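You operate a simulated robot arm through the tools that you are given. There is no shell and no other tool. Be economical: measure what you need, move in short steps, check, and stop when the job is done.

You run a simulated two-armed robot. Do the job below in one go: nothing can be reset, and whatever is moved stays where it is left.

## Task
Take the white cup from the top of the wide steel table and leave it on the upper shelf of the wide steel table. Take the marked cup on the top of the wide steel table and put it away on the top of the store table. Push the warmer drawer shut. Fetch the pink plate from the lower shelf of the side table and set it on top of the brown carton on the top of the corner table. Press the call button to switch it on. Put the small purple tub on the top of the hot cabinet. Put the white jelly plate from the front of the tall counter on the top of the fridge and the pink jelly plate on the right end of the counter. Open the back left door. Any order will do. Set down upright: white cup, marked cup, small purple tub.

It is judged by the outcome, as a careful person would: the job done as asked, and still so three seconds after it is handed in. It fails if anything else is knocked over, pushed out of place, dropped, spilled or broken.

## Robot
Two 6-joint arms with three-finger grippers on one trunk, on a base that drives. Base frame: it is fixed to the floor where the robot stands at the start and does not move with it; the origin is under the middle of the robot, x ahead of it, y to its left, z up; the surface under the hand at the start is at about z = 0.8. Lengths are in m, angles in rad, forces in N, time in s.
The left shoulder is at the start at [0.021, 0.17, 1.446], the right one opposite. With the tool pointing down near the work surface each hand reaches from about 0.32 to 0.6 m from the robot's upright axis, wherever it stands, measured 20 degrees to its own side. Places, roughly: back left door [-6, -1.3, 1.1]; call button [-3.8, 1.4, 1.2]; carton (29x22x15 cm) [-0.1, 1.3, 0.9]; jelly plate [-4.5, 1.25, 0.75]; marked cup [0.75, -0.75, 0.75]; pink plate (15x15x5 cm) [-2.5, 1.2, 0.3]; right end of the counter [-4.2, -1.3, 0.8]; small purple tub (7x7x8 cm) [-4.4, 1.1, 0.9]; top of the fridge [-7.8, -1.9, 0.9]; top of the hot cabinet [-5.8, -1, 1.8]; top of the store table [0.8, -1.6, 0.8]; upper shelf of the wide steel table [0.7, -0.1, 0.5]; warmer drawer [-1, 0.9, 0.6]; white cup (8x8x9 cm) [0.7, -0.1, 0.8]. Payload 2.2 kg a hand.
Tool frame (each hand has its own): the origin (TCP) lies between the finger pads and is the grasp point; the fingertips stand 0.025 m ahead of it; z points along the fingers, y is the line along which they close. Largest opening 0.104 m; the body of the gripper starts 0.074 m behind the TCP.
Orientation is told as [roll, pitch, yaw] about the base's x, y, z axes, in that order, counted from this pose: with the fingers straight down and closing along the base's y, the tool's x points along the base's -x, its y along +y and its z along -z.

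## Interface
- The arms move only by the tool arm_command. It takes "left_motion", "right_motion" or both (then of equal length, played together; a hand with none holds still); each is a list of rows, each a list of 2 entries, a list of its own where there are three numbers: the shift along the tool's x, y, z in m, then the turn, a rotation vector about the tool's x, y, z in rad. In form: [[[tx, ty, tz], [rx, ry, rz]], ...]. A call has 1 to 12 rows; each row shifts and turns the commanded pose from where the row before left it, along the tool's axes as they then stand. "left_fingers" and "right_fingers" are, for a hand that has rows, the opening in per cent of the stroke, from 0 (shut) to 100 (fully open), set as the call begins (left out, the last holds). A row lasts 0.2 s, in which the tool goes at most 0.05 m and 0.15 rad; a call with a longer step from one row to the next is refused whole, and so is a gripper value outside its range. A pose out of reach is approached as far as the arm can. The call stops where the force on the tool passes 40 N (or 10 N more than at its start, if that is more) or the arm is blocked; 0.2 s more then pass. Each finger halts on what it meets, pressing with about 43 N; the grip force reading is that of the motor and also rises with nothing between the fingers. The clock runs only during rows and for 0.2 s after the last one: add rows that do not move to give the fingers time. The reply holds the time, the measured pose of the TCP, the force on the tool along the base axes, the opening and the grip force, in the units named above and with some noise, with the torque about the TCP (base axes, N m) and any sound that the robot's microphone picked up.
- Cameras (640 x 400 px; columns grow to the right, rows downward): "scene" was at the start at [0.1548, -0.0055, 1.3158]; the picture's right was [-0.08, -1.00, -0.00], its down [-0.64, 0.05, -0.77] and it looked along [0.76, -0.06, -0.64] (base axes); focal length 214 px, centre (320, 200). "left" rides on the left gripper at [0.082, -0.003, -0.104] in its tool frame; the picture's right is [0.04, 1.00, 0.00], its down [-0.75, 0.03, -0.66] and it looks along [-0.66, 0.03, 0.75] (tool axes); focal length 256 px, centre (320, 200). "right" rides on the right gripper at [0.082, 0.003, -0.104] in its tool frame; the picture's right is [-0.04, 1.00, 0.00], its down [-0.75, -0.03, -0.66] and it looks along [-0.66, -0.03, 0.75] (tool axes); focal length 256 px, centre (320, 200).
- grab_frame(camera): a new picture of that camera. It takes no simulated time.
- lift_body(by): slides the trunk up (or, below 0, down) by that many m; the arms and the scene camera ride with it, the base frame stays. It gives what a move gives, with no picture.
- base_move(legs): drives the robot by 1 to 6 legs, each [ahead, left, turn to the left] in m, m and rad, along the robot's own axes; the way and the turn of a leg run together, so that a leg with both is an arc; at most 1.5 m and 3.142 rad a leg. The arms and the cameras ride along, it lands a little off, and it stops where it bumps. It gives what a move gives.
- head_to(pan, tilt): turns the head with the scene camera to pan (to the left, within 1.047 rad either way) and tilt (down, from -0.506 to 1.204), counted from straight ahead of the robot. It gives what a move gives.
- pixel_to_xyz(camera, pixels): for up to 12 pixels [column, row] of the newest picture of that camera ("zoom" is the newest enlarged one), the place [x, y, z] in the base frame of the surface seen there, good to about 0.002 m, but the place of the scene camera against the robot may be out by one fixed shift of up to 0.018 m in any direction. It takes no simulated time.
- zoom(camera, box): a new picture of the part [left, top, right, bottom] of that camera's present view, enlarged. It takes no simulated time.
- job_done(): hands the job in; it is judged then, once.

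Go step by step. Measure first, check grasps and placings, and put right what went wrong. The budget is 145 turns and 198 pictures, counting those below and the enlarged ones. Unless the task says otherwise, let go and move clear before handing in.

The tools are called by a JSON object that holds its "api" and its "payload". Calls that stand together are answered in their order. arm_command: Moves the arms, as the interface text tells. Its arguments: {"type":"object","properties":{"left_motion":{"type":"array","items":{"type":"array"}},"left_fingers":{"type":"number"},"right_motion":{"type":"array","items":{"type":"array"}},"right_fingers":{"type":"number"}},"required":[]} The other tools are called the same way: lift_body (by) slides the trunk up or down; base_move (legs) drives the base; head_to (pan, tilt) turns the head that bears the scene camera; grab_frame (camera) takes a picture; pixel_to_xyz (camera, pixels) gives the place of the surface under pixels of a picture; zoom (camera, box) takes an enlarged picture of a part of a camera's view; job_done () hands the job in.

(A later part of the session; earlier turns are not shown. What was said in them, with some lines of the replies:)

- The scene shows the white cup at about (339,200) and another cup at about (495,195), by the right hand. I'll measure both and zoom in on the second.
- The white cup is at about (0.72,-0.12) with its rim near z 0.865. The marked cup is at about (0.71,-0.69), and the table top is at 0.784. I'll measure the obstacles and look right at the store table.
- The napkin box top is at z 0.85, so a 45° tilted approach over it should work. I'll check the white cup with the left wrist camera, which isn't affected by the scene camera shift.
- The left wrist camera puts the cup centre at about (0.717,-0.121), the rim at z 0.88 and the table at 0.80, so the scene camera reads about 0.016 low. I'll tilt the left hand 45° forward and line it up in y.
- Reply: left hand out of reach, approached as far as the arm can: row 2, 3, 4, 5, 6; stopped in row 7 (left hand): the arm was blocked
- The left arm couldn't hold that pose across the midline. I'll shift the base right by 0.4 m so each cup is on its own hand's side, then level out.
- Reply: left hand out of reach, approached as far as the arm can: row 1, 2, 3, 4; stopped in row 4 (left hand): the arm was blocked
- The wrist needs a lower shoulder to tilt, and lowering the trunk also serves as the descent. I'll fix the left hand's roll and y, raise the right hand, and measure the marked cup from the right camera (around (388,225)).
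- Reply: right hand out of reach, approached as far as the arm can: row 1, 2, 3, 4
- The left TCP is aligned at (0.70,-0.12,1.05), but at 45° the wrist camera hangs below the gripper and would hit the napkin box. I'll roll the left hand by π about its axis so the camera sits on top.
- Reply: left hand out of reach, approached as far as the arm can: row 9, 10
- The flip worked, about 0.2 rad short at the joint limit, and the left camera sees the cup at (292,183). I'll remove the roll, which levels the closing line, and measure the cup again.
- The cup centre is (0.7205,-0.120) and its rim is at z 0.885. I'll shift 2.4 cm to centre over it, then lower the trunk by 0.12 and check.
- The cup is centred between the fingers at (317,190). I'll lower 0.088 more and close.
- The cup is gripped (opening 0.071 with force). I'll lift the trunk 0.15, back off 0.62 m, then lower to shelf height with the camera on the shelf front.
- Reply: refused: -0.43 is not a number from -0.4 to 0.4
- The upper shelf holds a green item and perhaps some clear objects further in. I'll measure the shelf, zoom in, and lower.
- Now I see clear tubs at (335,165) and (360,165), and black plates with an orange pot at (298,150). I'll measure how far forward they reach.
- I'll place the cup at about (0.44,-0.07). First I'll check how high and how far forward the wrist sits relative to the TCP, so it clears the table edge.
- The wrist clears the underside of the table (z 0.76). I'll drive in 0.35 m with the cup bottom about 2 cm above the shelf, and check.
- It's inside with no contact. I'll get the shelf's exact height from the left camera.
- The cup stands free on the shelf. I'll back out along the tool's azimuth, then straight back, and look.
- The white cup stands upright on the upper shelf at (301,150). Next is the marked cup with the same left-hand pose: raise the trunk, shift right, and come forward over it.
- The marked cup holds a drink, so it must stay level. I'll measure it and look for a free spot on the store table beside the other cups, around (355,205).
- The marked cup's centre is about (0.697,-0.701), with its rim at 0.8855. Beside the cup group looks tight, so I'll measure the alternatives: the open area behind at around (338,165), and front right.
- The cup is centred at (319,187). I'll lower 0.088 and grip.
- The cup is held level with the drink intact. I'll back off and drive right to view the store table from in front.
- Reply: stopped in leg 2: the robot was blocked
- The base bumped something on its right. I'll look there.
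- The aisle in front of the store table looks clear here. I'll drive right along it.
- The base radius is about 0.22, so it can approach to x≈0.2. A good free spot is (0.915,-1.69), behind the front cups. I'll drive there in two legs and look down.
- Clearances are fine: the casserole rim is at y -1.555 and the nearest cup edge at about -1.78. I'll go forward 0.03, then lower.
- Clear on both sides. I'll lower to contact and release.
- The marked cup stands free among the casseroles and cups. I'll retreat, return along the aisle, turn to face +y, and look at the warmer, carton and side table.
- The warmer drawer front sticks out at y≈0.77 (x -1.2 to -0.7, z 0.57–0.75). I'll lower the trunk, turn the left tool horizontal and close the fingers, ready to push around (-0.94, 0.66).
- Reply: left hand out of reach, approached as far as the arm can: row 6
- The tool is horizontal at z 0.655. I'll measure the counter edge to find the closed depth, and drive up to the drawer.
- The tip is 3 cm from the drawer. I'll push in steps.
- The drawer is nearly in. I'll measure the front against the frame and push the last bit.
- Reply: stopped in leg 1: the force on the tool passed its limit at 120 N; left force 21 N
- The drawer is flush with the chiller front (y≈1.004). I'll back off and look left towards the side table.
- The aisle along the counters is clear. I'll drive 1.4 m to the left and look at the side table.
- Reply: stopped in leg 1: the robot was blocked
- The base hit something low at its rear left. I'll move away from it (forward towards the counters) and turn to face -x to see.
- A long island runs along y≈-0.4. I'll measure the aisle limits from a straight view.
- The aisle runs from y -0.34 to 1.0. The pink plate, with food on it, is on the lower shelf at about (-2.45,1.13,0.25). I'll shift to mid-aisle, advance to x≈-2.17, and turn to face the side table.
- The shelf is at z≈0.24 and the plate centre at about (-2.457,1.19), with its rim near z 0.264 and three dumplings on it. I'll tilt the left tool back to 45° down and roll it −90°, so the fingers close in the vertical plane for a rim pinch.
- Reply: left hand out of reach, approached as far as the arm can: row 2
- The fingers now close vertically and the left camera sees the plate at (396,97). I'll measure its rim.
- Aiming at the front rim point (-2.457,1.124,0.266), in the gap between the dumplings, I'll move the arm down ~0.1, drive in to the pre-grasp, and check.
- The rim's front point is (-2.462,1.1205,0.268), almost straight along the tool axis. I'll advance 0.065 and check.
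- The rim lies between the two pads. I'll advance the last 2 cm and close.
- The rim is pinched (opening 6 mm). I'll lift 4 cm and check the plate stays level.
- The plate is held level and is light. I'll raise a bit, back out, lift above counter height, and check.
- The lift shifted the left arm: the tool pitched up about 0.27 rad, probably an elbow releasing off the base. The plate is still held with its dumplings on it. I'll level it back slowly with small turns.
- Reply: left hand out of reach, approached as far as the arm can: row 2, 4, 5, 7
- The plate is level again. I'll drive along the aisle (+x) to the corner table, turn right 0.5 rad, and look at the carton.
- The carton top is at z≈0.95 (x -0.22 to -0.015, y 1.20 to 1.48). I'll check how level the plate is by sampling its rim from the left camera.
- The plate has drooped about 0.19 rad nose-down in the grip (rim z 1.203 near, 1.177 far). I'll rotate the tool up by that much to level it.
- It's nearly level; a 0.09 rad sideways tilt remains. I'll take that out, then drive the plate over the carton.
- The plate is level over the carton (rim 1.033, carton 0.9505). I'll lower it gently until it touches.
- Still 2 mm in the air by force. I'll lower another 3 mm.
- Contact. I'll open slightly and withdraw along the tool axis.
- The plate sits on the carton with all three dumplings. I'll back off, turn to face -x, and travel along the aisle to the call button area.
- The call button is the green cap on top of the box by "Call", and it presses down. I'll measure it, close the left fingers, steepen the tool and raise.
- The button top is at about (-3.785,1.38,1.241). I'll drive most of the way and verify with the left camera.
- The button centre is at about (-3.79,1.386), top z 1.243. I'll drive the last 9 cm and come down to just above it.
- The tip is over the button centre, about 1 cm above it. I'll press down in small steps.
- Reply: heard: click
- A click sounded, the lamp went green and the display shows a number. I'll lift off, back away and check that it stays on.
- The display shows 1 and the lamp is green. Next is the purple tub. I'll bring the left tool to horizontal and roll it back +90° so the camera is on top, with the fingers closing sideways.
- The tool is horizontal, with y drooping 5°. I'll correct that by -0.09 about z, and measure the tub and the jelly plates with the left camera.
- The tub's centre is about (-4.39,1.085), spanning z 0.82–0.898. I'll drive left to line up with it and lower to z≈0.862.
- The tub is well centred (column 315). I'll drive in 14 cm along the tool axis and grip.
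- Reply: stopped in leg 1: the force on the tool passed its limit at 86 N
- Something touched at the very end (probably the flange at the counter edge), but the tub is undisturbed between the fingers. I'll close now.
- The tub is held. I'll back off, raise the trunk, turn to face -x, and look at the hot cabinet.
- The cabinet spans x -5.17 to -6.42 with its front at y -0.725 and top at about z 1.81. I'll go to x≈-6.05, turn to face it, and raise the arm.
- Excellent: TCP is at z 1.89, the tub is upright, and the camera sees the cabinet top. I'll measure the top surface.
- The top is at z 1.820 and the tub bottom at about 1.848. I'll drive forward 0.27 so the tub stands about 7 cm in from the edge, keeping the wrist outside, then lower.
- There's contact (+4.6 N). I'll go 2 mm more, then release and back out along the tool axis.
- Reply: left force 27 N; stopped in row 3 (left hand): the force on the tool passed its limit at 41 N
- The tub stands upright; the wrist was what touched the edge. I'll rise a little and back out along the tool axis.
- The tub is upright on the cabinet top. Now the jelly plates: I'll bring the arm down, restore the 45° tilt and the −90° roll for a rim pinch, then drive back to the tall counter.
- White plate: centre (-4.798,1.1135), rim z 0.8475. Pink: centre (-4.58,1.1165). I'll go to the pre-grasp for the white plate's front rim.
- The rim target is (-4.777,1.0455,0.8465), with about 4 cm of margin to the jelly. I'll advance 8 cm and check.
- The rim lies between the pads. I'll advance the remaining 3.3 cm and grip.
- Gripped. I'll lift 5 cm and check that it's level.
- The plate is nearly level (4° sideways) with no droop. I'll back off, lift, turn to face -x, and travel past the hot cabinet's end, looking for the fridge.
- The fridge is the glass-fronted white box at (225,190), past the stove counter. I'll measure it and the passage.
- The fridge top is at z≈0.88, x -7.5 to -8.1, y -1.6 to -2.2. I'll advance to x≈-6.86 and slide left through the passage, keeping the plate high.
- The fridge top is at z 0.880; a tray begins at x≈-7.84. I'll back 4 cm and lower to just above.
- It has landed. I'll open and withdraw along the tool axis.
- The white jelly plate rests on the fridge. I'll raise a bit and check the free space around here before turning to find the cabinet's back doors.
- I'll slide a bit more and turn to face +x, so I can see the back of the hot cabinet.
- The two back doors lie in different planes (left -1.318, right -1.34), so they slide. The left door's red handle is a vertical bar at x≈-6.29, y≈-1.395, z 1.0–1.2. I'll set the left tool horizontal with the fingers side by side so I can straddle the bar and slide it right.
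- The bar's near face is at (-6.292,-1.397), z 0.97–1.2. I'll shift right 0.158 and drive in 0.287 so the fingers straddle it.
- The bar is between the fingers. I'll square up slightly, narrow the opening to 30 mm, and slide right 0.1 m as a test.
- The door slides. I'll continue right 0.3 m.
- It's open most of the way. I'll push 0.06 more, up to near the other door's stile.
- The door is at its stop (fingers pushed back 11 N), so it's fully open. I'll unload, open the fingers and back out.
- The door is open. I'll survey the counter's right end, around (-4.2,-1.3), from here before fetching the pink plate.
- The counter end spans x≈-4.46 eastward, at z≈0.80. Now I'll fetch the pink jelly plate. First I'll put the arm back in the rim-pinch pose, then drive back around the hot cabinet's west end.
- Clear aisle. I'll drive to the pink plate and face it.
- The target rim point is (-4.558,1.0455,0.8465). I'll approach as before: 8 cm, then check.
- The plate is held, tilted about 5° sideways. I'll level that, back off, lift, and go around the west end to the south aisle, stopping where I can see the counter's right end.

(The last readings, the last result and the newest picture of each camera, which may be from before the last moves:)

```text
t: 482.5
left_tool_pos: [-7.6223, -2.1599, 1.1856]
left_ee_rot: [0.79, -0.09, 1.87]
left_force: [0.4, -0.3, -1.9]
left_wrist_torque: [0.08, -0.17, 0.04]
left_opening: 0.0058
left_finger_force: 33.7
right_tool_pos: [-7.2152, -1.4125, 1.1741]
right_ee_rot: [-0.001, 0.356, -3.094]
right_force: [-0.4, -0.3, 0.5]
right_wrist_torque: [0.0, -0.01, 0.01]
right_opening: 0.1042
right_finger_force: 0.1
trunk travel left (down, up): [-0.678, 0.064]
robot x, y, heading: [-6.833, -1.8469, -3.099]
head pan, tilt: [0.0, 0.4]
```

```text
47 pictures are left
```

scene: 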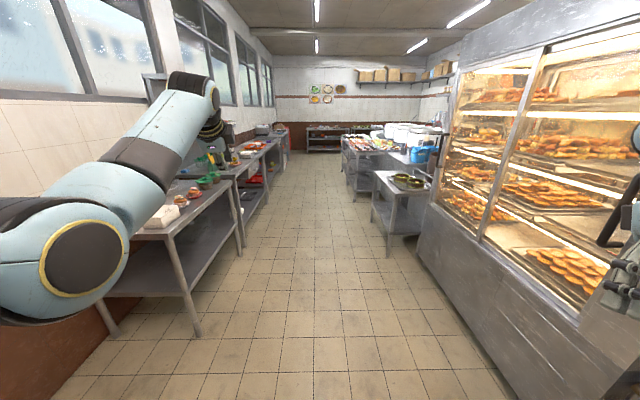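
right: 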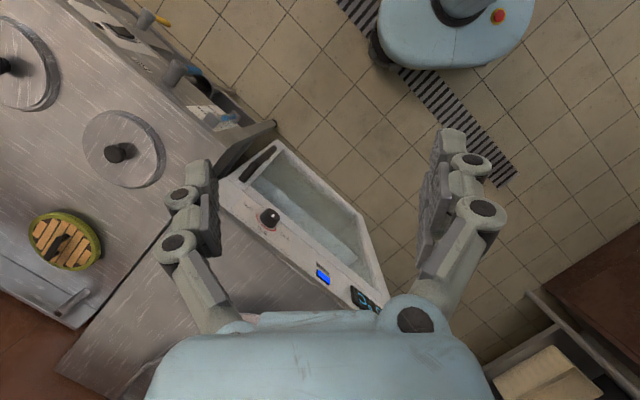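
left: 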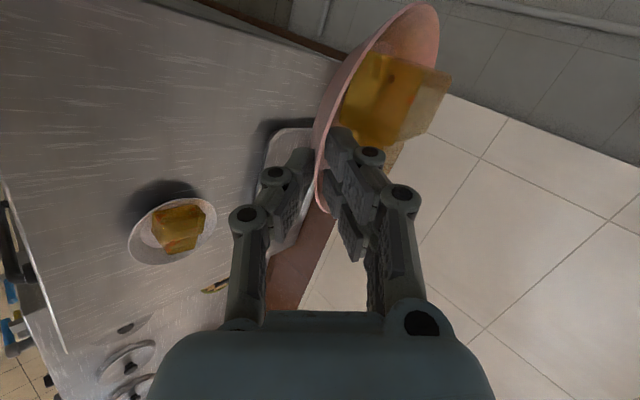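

The plate is still fine, and the white one sits on the fridge. I'll turn to face +x and go along the south aisle.

{"api": "base_move", "payload": {"legs": [[0, 0.2, 0], [0, 0, 3.1], [1.0, 0, 0], [0.75, 0, 0]]}}

{"api": "head_to", "payload": {"pan": 0.25, "tilt": 0.5}}

{"api": "grab_frame", "payload": {"camera": "scene"}}

{"api": "grab_frame", "payload": {"camera": "left"}}

```text
t: 499.8
left_tool_pos: [-4.2742, -1.7973, 1.186]
left_ee_rot: [0.79, -0.09, -1.328]
left_force: [0.1, -0.4, -2.7]
left_wrist_torque: [-0.05, 0.19, 0.01]
left_opening: 0.006
left_finger_force: 34.0
right_tool_pos: [-4.7257, -2.5184, 1.1746]
right_ee_rot: [0.0, 0.356, -0.012]
right_force: [-0.4, 0.8, -0.6]
right_wrist_torque: [0.01, 0.05, 0.01]
right_opening: 0.1041
right_finger_force: 0.1
trunk travel left (down, up): [-0.678, 0.064]
robot x, y, heading: [-5.0832, -2.0595, -0.012]
head pan, tilt: [0.0, 0.4]
```

```text
t: 500.5
left_tool_pos: [-4.2734, -1.7973, 1.1843]
left_ee_rot: [0.789, -0.091, -1.329]
left_force: [-0.1, -0.9, -2.4]
left_wrist_torque: [-0.06, 0.16, -0.02]
left_opening: 0.0056
left_finger_force: 33.5
right_tool_pos: [-4.7258, -2.5178, 1.1745]
right_ee_rot: [0.001, 0.356, -0.012]
right_force: [-0.5, 0.7, -0.3]
right_wrist_torque: [0.0, -0.02, -0.02]
right_opening: 0.104
right_finger_force: 0.0
trunk travel left (down, up): [-0.678, 0.064]
robot x, y, heading: [-5.0791, -2.0593, -0.016]
head pan, tilt: [0.25, 0.499]
```

```text
46 pictures are left
```

scene: 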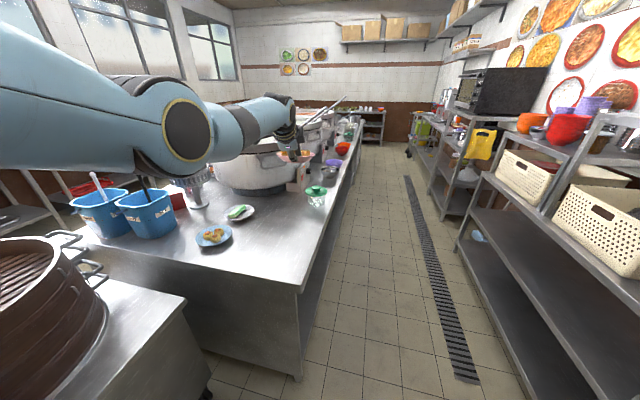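

```text
45 pictures are left
```

left: 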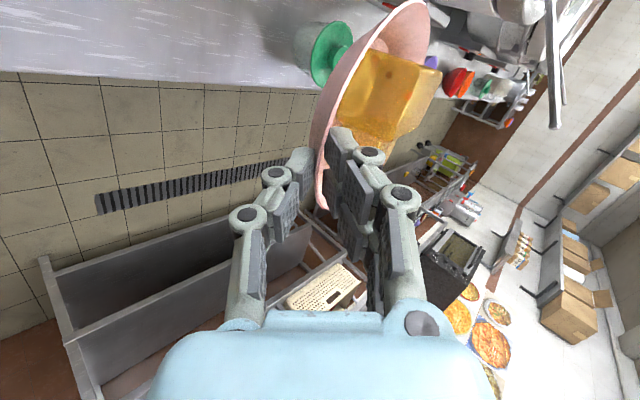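

I see two plates, at (213,237) and (240,212), the buckets at left, and free counter around (270,245). I'll measure.

{"api": "pixel_to_xyz", "payload": {"camera": "scene", "pixels": [[213, 237], [232, 237], [240, 212], [255, 214], [270, 245], [290, 225], [298, 290], [160, 260], [250, 250], [315, 205], [275, 215], [165, 240]]}}

{"api": "zoom", "payload": {"camera": "scene", "box": [80, 150, 360, 310]}}

```text
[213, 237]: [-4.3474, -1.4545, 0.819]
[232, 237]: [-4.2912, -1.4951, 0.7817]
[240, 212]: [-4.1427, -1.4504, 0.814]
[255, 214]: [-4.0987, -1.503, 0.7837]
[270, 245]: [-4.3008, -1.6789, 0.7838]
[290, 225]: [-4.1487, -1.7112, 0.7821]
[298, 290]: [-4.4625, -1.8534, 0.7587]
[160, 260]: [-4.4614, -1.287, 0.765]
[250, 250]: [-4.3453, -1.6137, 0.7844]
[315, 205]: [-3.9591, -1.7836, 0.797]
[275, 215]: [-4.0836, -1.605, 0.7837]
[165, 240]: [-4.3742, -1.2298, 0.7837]
```

```text
2.29 times, centred on (220, 230) of scene
```

zoom: 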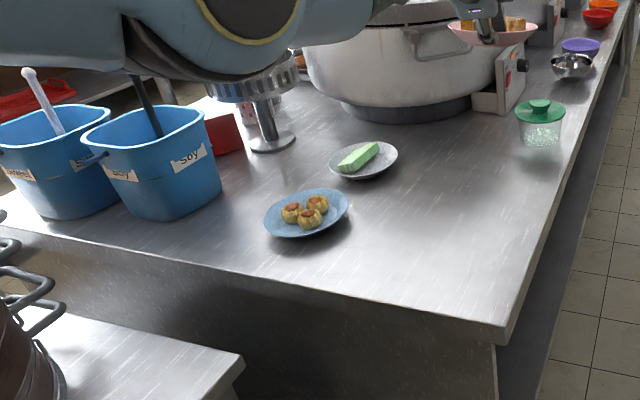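

The free spot is around (-4.26,-1.67). I'll shift back 0.065 and left 0.108, and lower most of the way.

{"api": "base_move", "payload": {"legs": [[-0.065, 0.108, 0]]}}

{"api": "lift_body", "payload": {"by": -0.32}}

{"api": "grab_frame", "payload": {"camera": "left"}}

{"api": "pixel_to_xyz", "payload": {"camera": "left", "pixels": [[345, 70], [365, 42], [418, 3], [430, 15], [320, 140], [318, 170], [316, 190], [240, 60], [200, 100], [250, 150]]}}

{"api": "grab_frame", "payload": {"camera": "scene"}}

```text
t: 501.8
left_tool_pos: [-4.3372, -1.6868, 1.1856]
left_ee_rot: [0.789, -0.09, -1.329]
left_force: [0.3, 0.2, -2.0]
left_wrist_torque: [-0.06, 0.16, 0.01]
left_opening: 0.0061
left_finger_force: 33.3
right_tool_pos: [-4.7891, -2.408, 1.1725]
right_ee_rot: [0.0, 0.355, -0.01]
right_force: [0.4, -0.4, -0.4]
right_wrist_torque: [-0.01, 0.0, 0.0]
right_opening: 0.1042
right_finger_force: 0.1
trunk travel left (down, up): [-0.678, 0.064]
robot x, y, heading: [-5.1426, -1.9458, -0.008]
head pan, tilt: [0.25, 0.499]
```

```text
t: 505.0
left_tool_pos: [-4.338, -1.6878, 0.864]
left_ee_rot: [0.789, -0.09, -1.329]
left_force: [0.2, 0.1, -2.4]
left_wrist_torque: [-0.06, 0.21, 0.01]
left_opening: 0.0061
left_finger_force: 33.9
right_tool_pos: [-4.7896, -2.4084, 0.8536]
right_ee_rot: [-0.003, 0.355, -0.012]
right_force: [-0.2, 0.2, 0.2]
right_wrist_torque: [0.02, 0.02, -0.03]
right_opening: 0.1039
right_finger_force: 0.0
trunk travel left (down, up): [-0.358, 0.384]
robot x, y, heading: [-5.1443, -1.9535, -0.013]
head pan, tilt: [0.25, 0.499]
```

```text
43 pictures are left
```

left: 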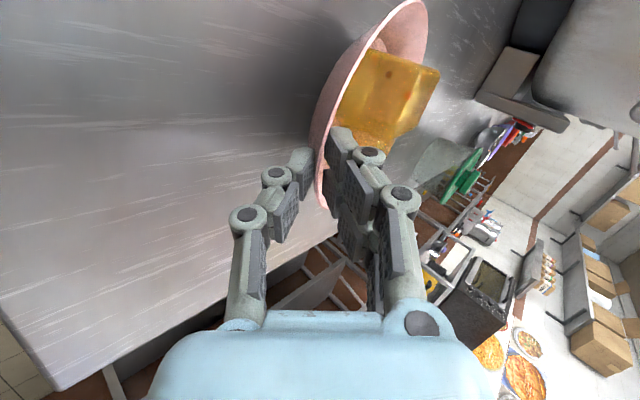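

```text
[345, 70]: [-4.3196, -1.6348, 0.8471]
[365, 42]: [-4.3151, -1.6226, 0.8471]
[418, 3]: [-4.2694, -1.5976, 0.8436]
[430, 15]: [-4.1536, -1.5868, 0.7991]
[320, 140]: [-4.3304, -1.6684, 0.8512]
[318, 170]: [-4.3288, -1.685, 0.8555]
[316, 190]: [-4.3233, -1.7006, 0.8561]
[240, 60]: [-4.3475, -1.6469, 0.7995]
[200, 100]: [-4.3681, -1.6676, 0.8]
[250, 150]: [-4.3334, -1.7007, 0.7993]
```

```text
42 pictures are left
```

scene: 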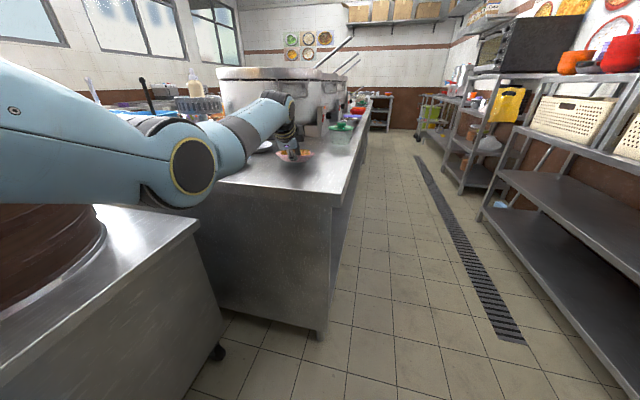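

The left side of the rim is low by about 0.1 rad. I'll roll back to level and measure again.

{"api": "arm_command", "payload": {"left_motion": [[[0, 0, 0], [0, 0.0235, 0.0237]], [[0, 0, 0], [0, 0.0235, 0.0237]], [[0, 0, 0], [0, 0.0235, 0.0237]], [[0, 0, 0], [0, 0, 0]]]}}

{"api": "grab_frame", "payload": {"camera": "left"}}

{"api": "pixel_to_xyz", "payload": {"camera": "left", "pixels": [[345, 70], [365, 42], [400, 8], [418, 3], [425, 10], [426, 30], [422, 50], [320, 140], [318, 170], [316, 190], [322, 203]]}}

```text
t: 506.0
left_tool_pos: [-4.3372, -1.6863, 0.8669]
left_ee_rot: [0.787, 0.009, -1.327]
left_force: [0.0, -0.1, -2.6]
left_wrist_torque: [-0.06, 0.17, 0.01]
left_opening: 0.0063
left_finger_force: 33.8
right_tool_pos: [-4.7886, -2.4076, 0.8549]
right_ee_rot: [0.001, 0.356, -0.009]
right_force: [-0.5, -0.8, -1.0]
right_wrist_torque: [0.02, 0.0, -0.02]
right_opening: 0.1042
right_finger_force: 0.0
trunk travel left (down, up): [-0.358, 0.384]
robot x, y, heading: [-5.1458, -1.9495, -0.009]
head pan, tilt: [0.25, 0.499]
```

```text
41 pictures are left
```

left: 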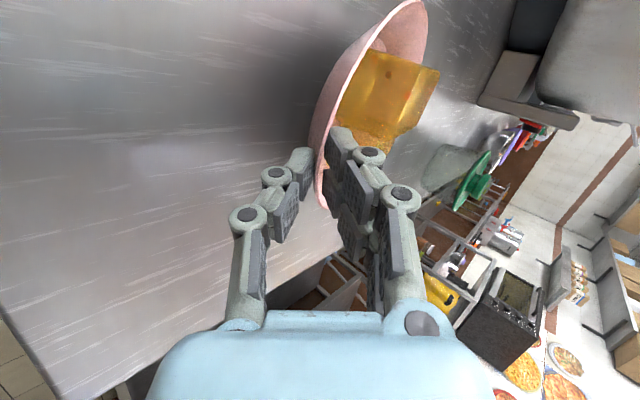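

```text
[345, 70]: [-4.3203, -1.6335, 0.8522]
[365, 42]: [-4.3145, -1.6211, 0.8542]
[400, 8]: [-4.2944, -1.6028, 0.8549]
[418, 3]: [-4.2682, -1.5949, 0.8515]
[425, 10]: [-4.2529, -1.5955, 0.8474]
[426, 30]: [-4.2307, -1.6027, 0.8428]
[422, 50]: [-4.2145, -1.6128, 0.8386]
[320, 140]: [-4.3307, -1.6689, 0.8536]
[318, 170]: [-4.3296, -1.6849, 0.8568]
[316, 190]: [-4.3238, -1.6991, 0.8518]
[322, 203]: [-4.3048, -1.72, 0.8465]
```

The nose droops by about 0.13 and the right side is slightly low. I'll correct both.

{"api": "arm_command", "payload": {"left_motion": [[[0, 0, 0], [-0.033, -0.009, -0.009]], [[0, 0, 0], [-0.033, -0.009, -0.009]], [[0, 0, 0], [-0.033, -0.009, -0.009]], [[0, 0, 0], [-0.033, -0.009, -0.009]], [[0, 0, 0], [0, 0, 0]]]}}

{"api": "grab_frame", "payload": {"camera": "left"}}

{"api": "pixel_to_xyz", "payload": {"camera": "left", "pixels": [[345, 70], [365, 42], [400, 8], [418, 3], [425, 10], [426, 30], [422, 50], [320, 140], [318, 170], [316, 190], [322, 203]]}}

```text
t: 507.2
left_tool_pos: [-4.3365, -1.6887, 0.8655]
left_ee_rot: [0.921, -0.043, -1.332]
left_force: [-0.2, 0.1, -2.5]
left_wrist_torque: [-0.05, 0.22, -0.02]
left_opening: 0.0062
left_finger_force: 33.6
right_tool_pos: [-4.789, -2.4079, 0.8536]
right_ee_rot: [-0.001, 0.354, -0.009]
right_force: [0.1, -0.6, -0.1]
right_wrist_torque: [0.04, 0.01, -0.03]
right_opening: 0.104
right_finger_force: 0.1
trunk travel left (down, up): [-0.358, 0.384]
robot x, y, heading: [-5.1431, -1.9536, -0.011]
head pan, tilt: [0.25, 0.499]
```

```text
40 pictures are left
```

left: 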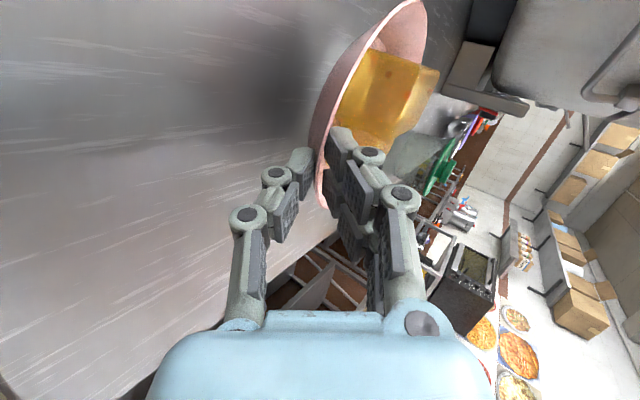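

```text
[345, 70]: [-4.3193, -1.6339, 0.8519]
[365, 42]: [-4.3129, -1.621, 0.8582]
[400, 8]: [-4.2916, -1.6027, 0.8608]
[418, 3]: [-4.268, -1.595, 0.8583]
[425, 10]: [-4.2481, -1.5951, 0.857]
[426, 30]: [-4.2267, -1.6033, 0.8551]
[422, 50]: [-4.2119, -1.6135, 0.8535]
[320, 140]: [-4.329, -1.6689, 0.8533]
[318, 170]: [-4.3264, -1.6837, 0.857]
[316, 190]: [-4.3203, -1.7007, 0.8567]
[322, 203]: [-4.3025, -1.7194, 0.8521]
```

It's level within a few mm. I'll lower to contact.

{"api": "lift_body", "payload": {"by": -0.024}}

{"api": "lift_body", "payload": {"by": -0.005}}

```text
t: 507.9
left_tool_pos: [-4.3374, -1.6879, 0.8398]
left_ee_rot: [0.92, -0.042, -1.331]
left_force: [-0.2, -0.5, -2.4]
left_wrist_torque: [-0.08, 0.19, -0.04]
left_opening: 0.0058
left_finger_force: 33.4
right_tool_pos: [-4.789, -2.4078, 0.8299]
right_ee_rot: [-0.003, 0.355, -0.011]
right_force: [-0.1, -0.7, -0.1]
right_wrist_torque: [0.0, -0.01, 0.02]
right_opening: 0.1041
right_finger_force: 0.0
trunk travel left (down, up): [-0.334, 0.408]
robot x, y, heading: [-5.1424, -1.9523, -0.014]
head pan, tilt: [0.25, 0.499]
```

```text
t: 508.4
left_tool_pos: [-4.3376, -1.6877, 0.8387]
left_ee_rot: [0.923, -0.044, -1.332]
left_force: [-0.8, -0.4, 3.8]
left_wrist_torque: [-0.16, -0.23, -0.1]
left_opening: 0.0059
left_finger_force: 33.4
right_tool_pos: [-4.7894, -2.4085, 0.8258]
right_ee_rot: [0.0, 0.356, -0.01]
right_force: [0.7, -0.1, -0.5]
right_wrist_torque: [-0.01, 0.0, 0.03]
right_opening: 0.1041
right_finger_force: 0.1
trunk travel left (down, up): [-0.329, 0.413]
robot x, y, heading: [-5.1443, -1.9516, -0.012]
head pan, tilt: [0.25, 0.499]
```

Contact. I'll open and withdraw.

{"api": "arm_command", "payload": {"left_motion": [[[0, 0, 0], [0, 0, 0]], [[0, 0, 0], [0, 0, 0]], [[0, 0, -0.012], [0, 0, 0]], [[0, 0, -0.02], [0, 0, 0]], [[0, 0, -0.03], [0, 0, 0]], [[0, 0, -0.04], [0, 0, 0]]], "left_fingers": 18}}

{"api": "grab_frame", "payload": {"camera": "left"}}

{"api": "lift_body", "payload": {"by": 0.2}}

{"api": "base_move", "payload": {"legs": [[-0.2, -0.1, 0]]}}

{"api": "grab_frame", "payload": {"camera": "scene"}}

```text
t: 509.8
left_tool_pos: [-4.419, -1.7046, 0.8963]
left_ee_rot: [0.92, -0.043, -1.33]
left_force: [-0.4, -0.5, 0.1]
left_wrist_torque: [0.0, -0.01, 0.01]
left_opening: 0.0187
left_finger_force: 0.1
right_tool_pos: [-4.7904, -2.408, 0.8254]
right_ee_rot: [0.0, 0.358, -0.01]
right_force: [0.5, -0.2, -0.7]
right_wrist_torque: [0.01, 0.0, -0.01]
right_opening: 0.1041
right_finger_force: 0.0
trunk travel left (down, up): [-0.329, 0.413]
robot x, y, heading: [-5.1436, -1.9544, -0.018]
head pan, tilt: [0.25, 0.499]
```

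```text
39 pictures are left
```

left: 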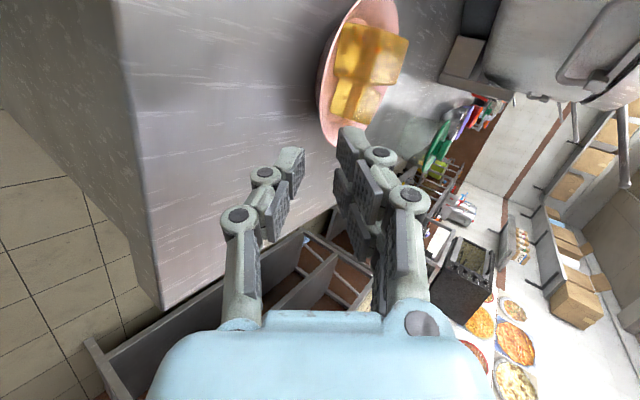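

```text
t: 512.0
left_tool_pos: [-4.4174, -1.7038, 1.0973]
left_ee_rot: [0.92, -0.04, -1.332]
left_force: [0.5, -0.3, -0.3]
left_wrist_torque: [0.0, 0.02, -0.01]
left_opening: 0.0186
left_finger_force: 0.0
right_tool_pos: [-4.7887, -2.4089, 1.0252]
right_ee_rot: [-0.001, 0.357, -0.012]
right_force: [-0.2, 1.0, 0.1]
right_wrist_torque: [0.01, -0.01, 0.01]
right_opening: 0.104
right_finger_force: 0.1
trunk travel left (down, up): [-0.529, 0.213]
robot x, y, heading: [-5.1446, -1.9538, -0.016]
head pan, tilt: [0.25, 0.499]
```

```text
t: 513.7
left_tool_pos: [-4.6198, -1.8017, 1.0998]
left_ee_rot: [0.922, -0.041, -1.327]
left_force: [-0.6, -0.1, 1.0]
left_wrist_torque: [0.04, -0.03, 0.02]
left_opening: 0.0187
left_finger_force: 0.1
right_tool_pos: [-4.9888, -2.5073, 1.0238]
right_ee_rot: [0.001, 0.354, -0.007]
right_force: [-0.2, -0.2, -0.7]
right_wrist_torque: [0.02, -0.01, 0.01]
right_opening: 0.1041
right_finger_force: 0.1
trunk travel left (down, up): [-0.529, 0.213]
robot x, y, heading: [-5.3475, -2.0513, -0.008]
head pan, tilt: [0.25, 0.499]
```

```text
38 pictures are left
```

scene: 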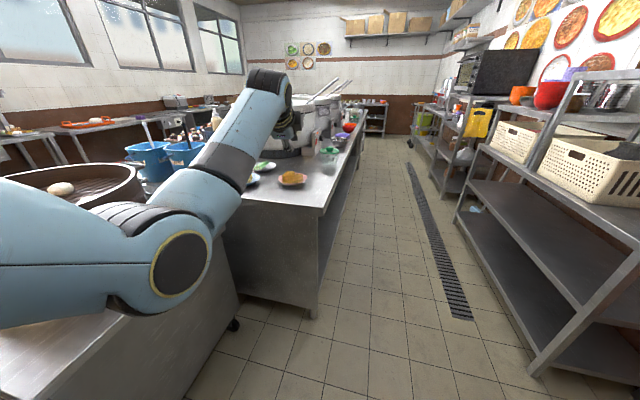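

The pink jelly plate rests on the counter's right end at (293,178) and both hands are clear. Every item has been placed and checked, so I'm handing in.

{"api": "job_done", "payload": {}}

```text
The job is handed in.
```

I finished all nine parts of the job and handed it in, with both grippers empty and clear.

- **Cups:** the white cup is upright on the upper shelf of the wide steel table. The marked cup is upright on the store table, with its drink still in it.
- **Warmer drawer:** pushed fully shut, level with the chiller front next to it.
- **Pink plate:** on top of the brown carton, with its three dumplings still on it.
- **Call button:** pressed; it clicked, the lamp turned green and the display shows 1.
- **Small purple tub:** upright on the hot cabinet, about 7 cm in from the front edge.
- **Jelly plates:** the white one is on the fridge. The pink one is on the right end of the counter, about 0.4 m nearer the counter's edge than the rough position you gave.
- **Back left door:** I took this to be the hot cabinet's rear left sliding door, and it is open to its stop.

The robot bumped things four times: the base twice in the aisles, the arm once at the tall counter and once on the hot cabinet's edge. I saw nothing knocked over or moved.
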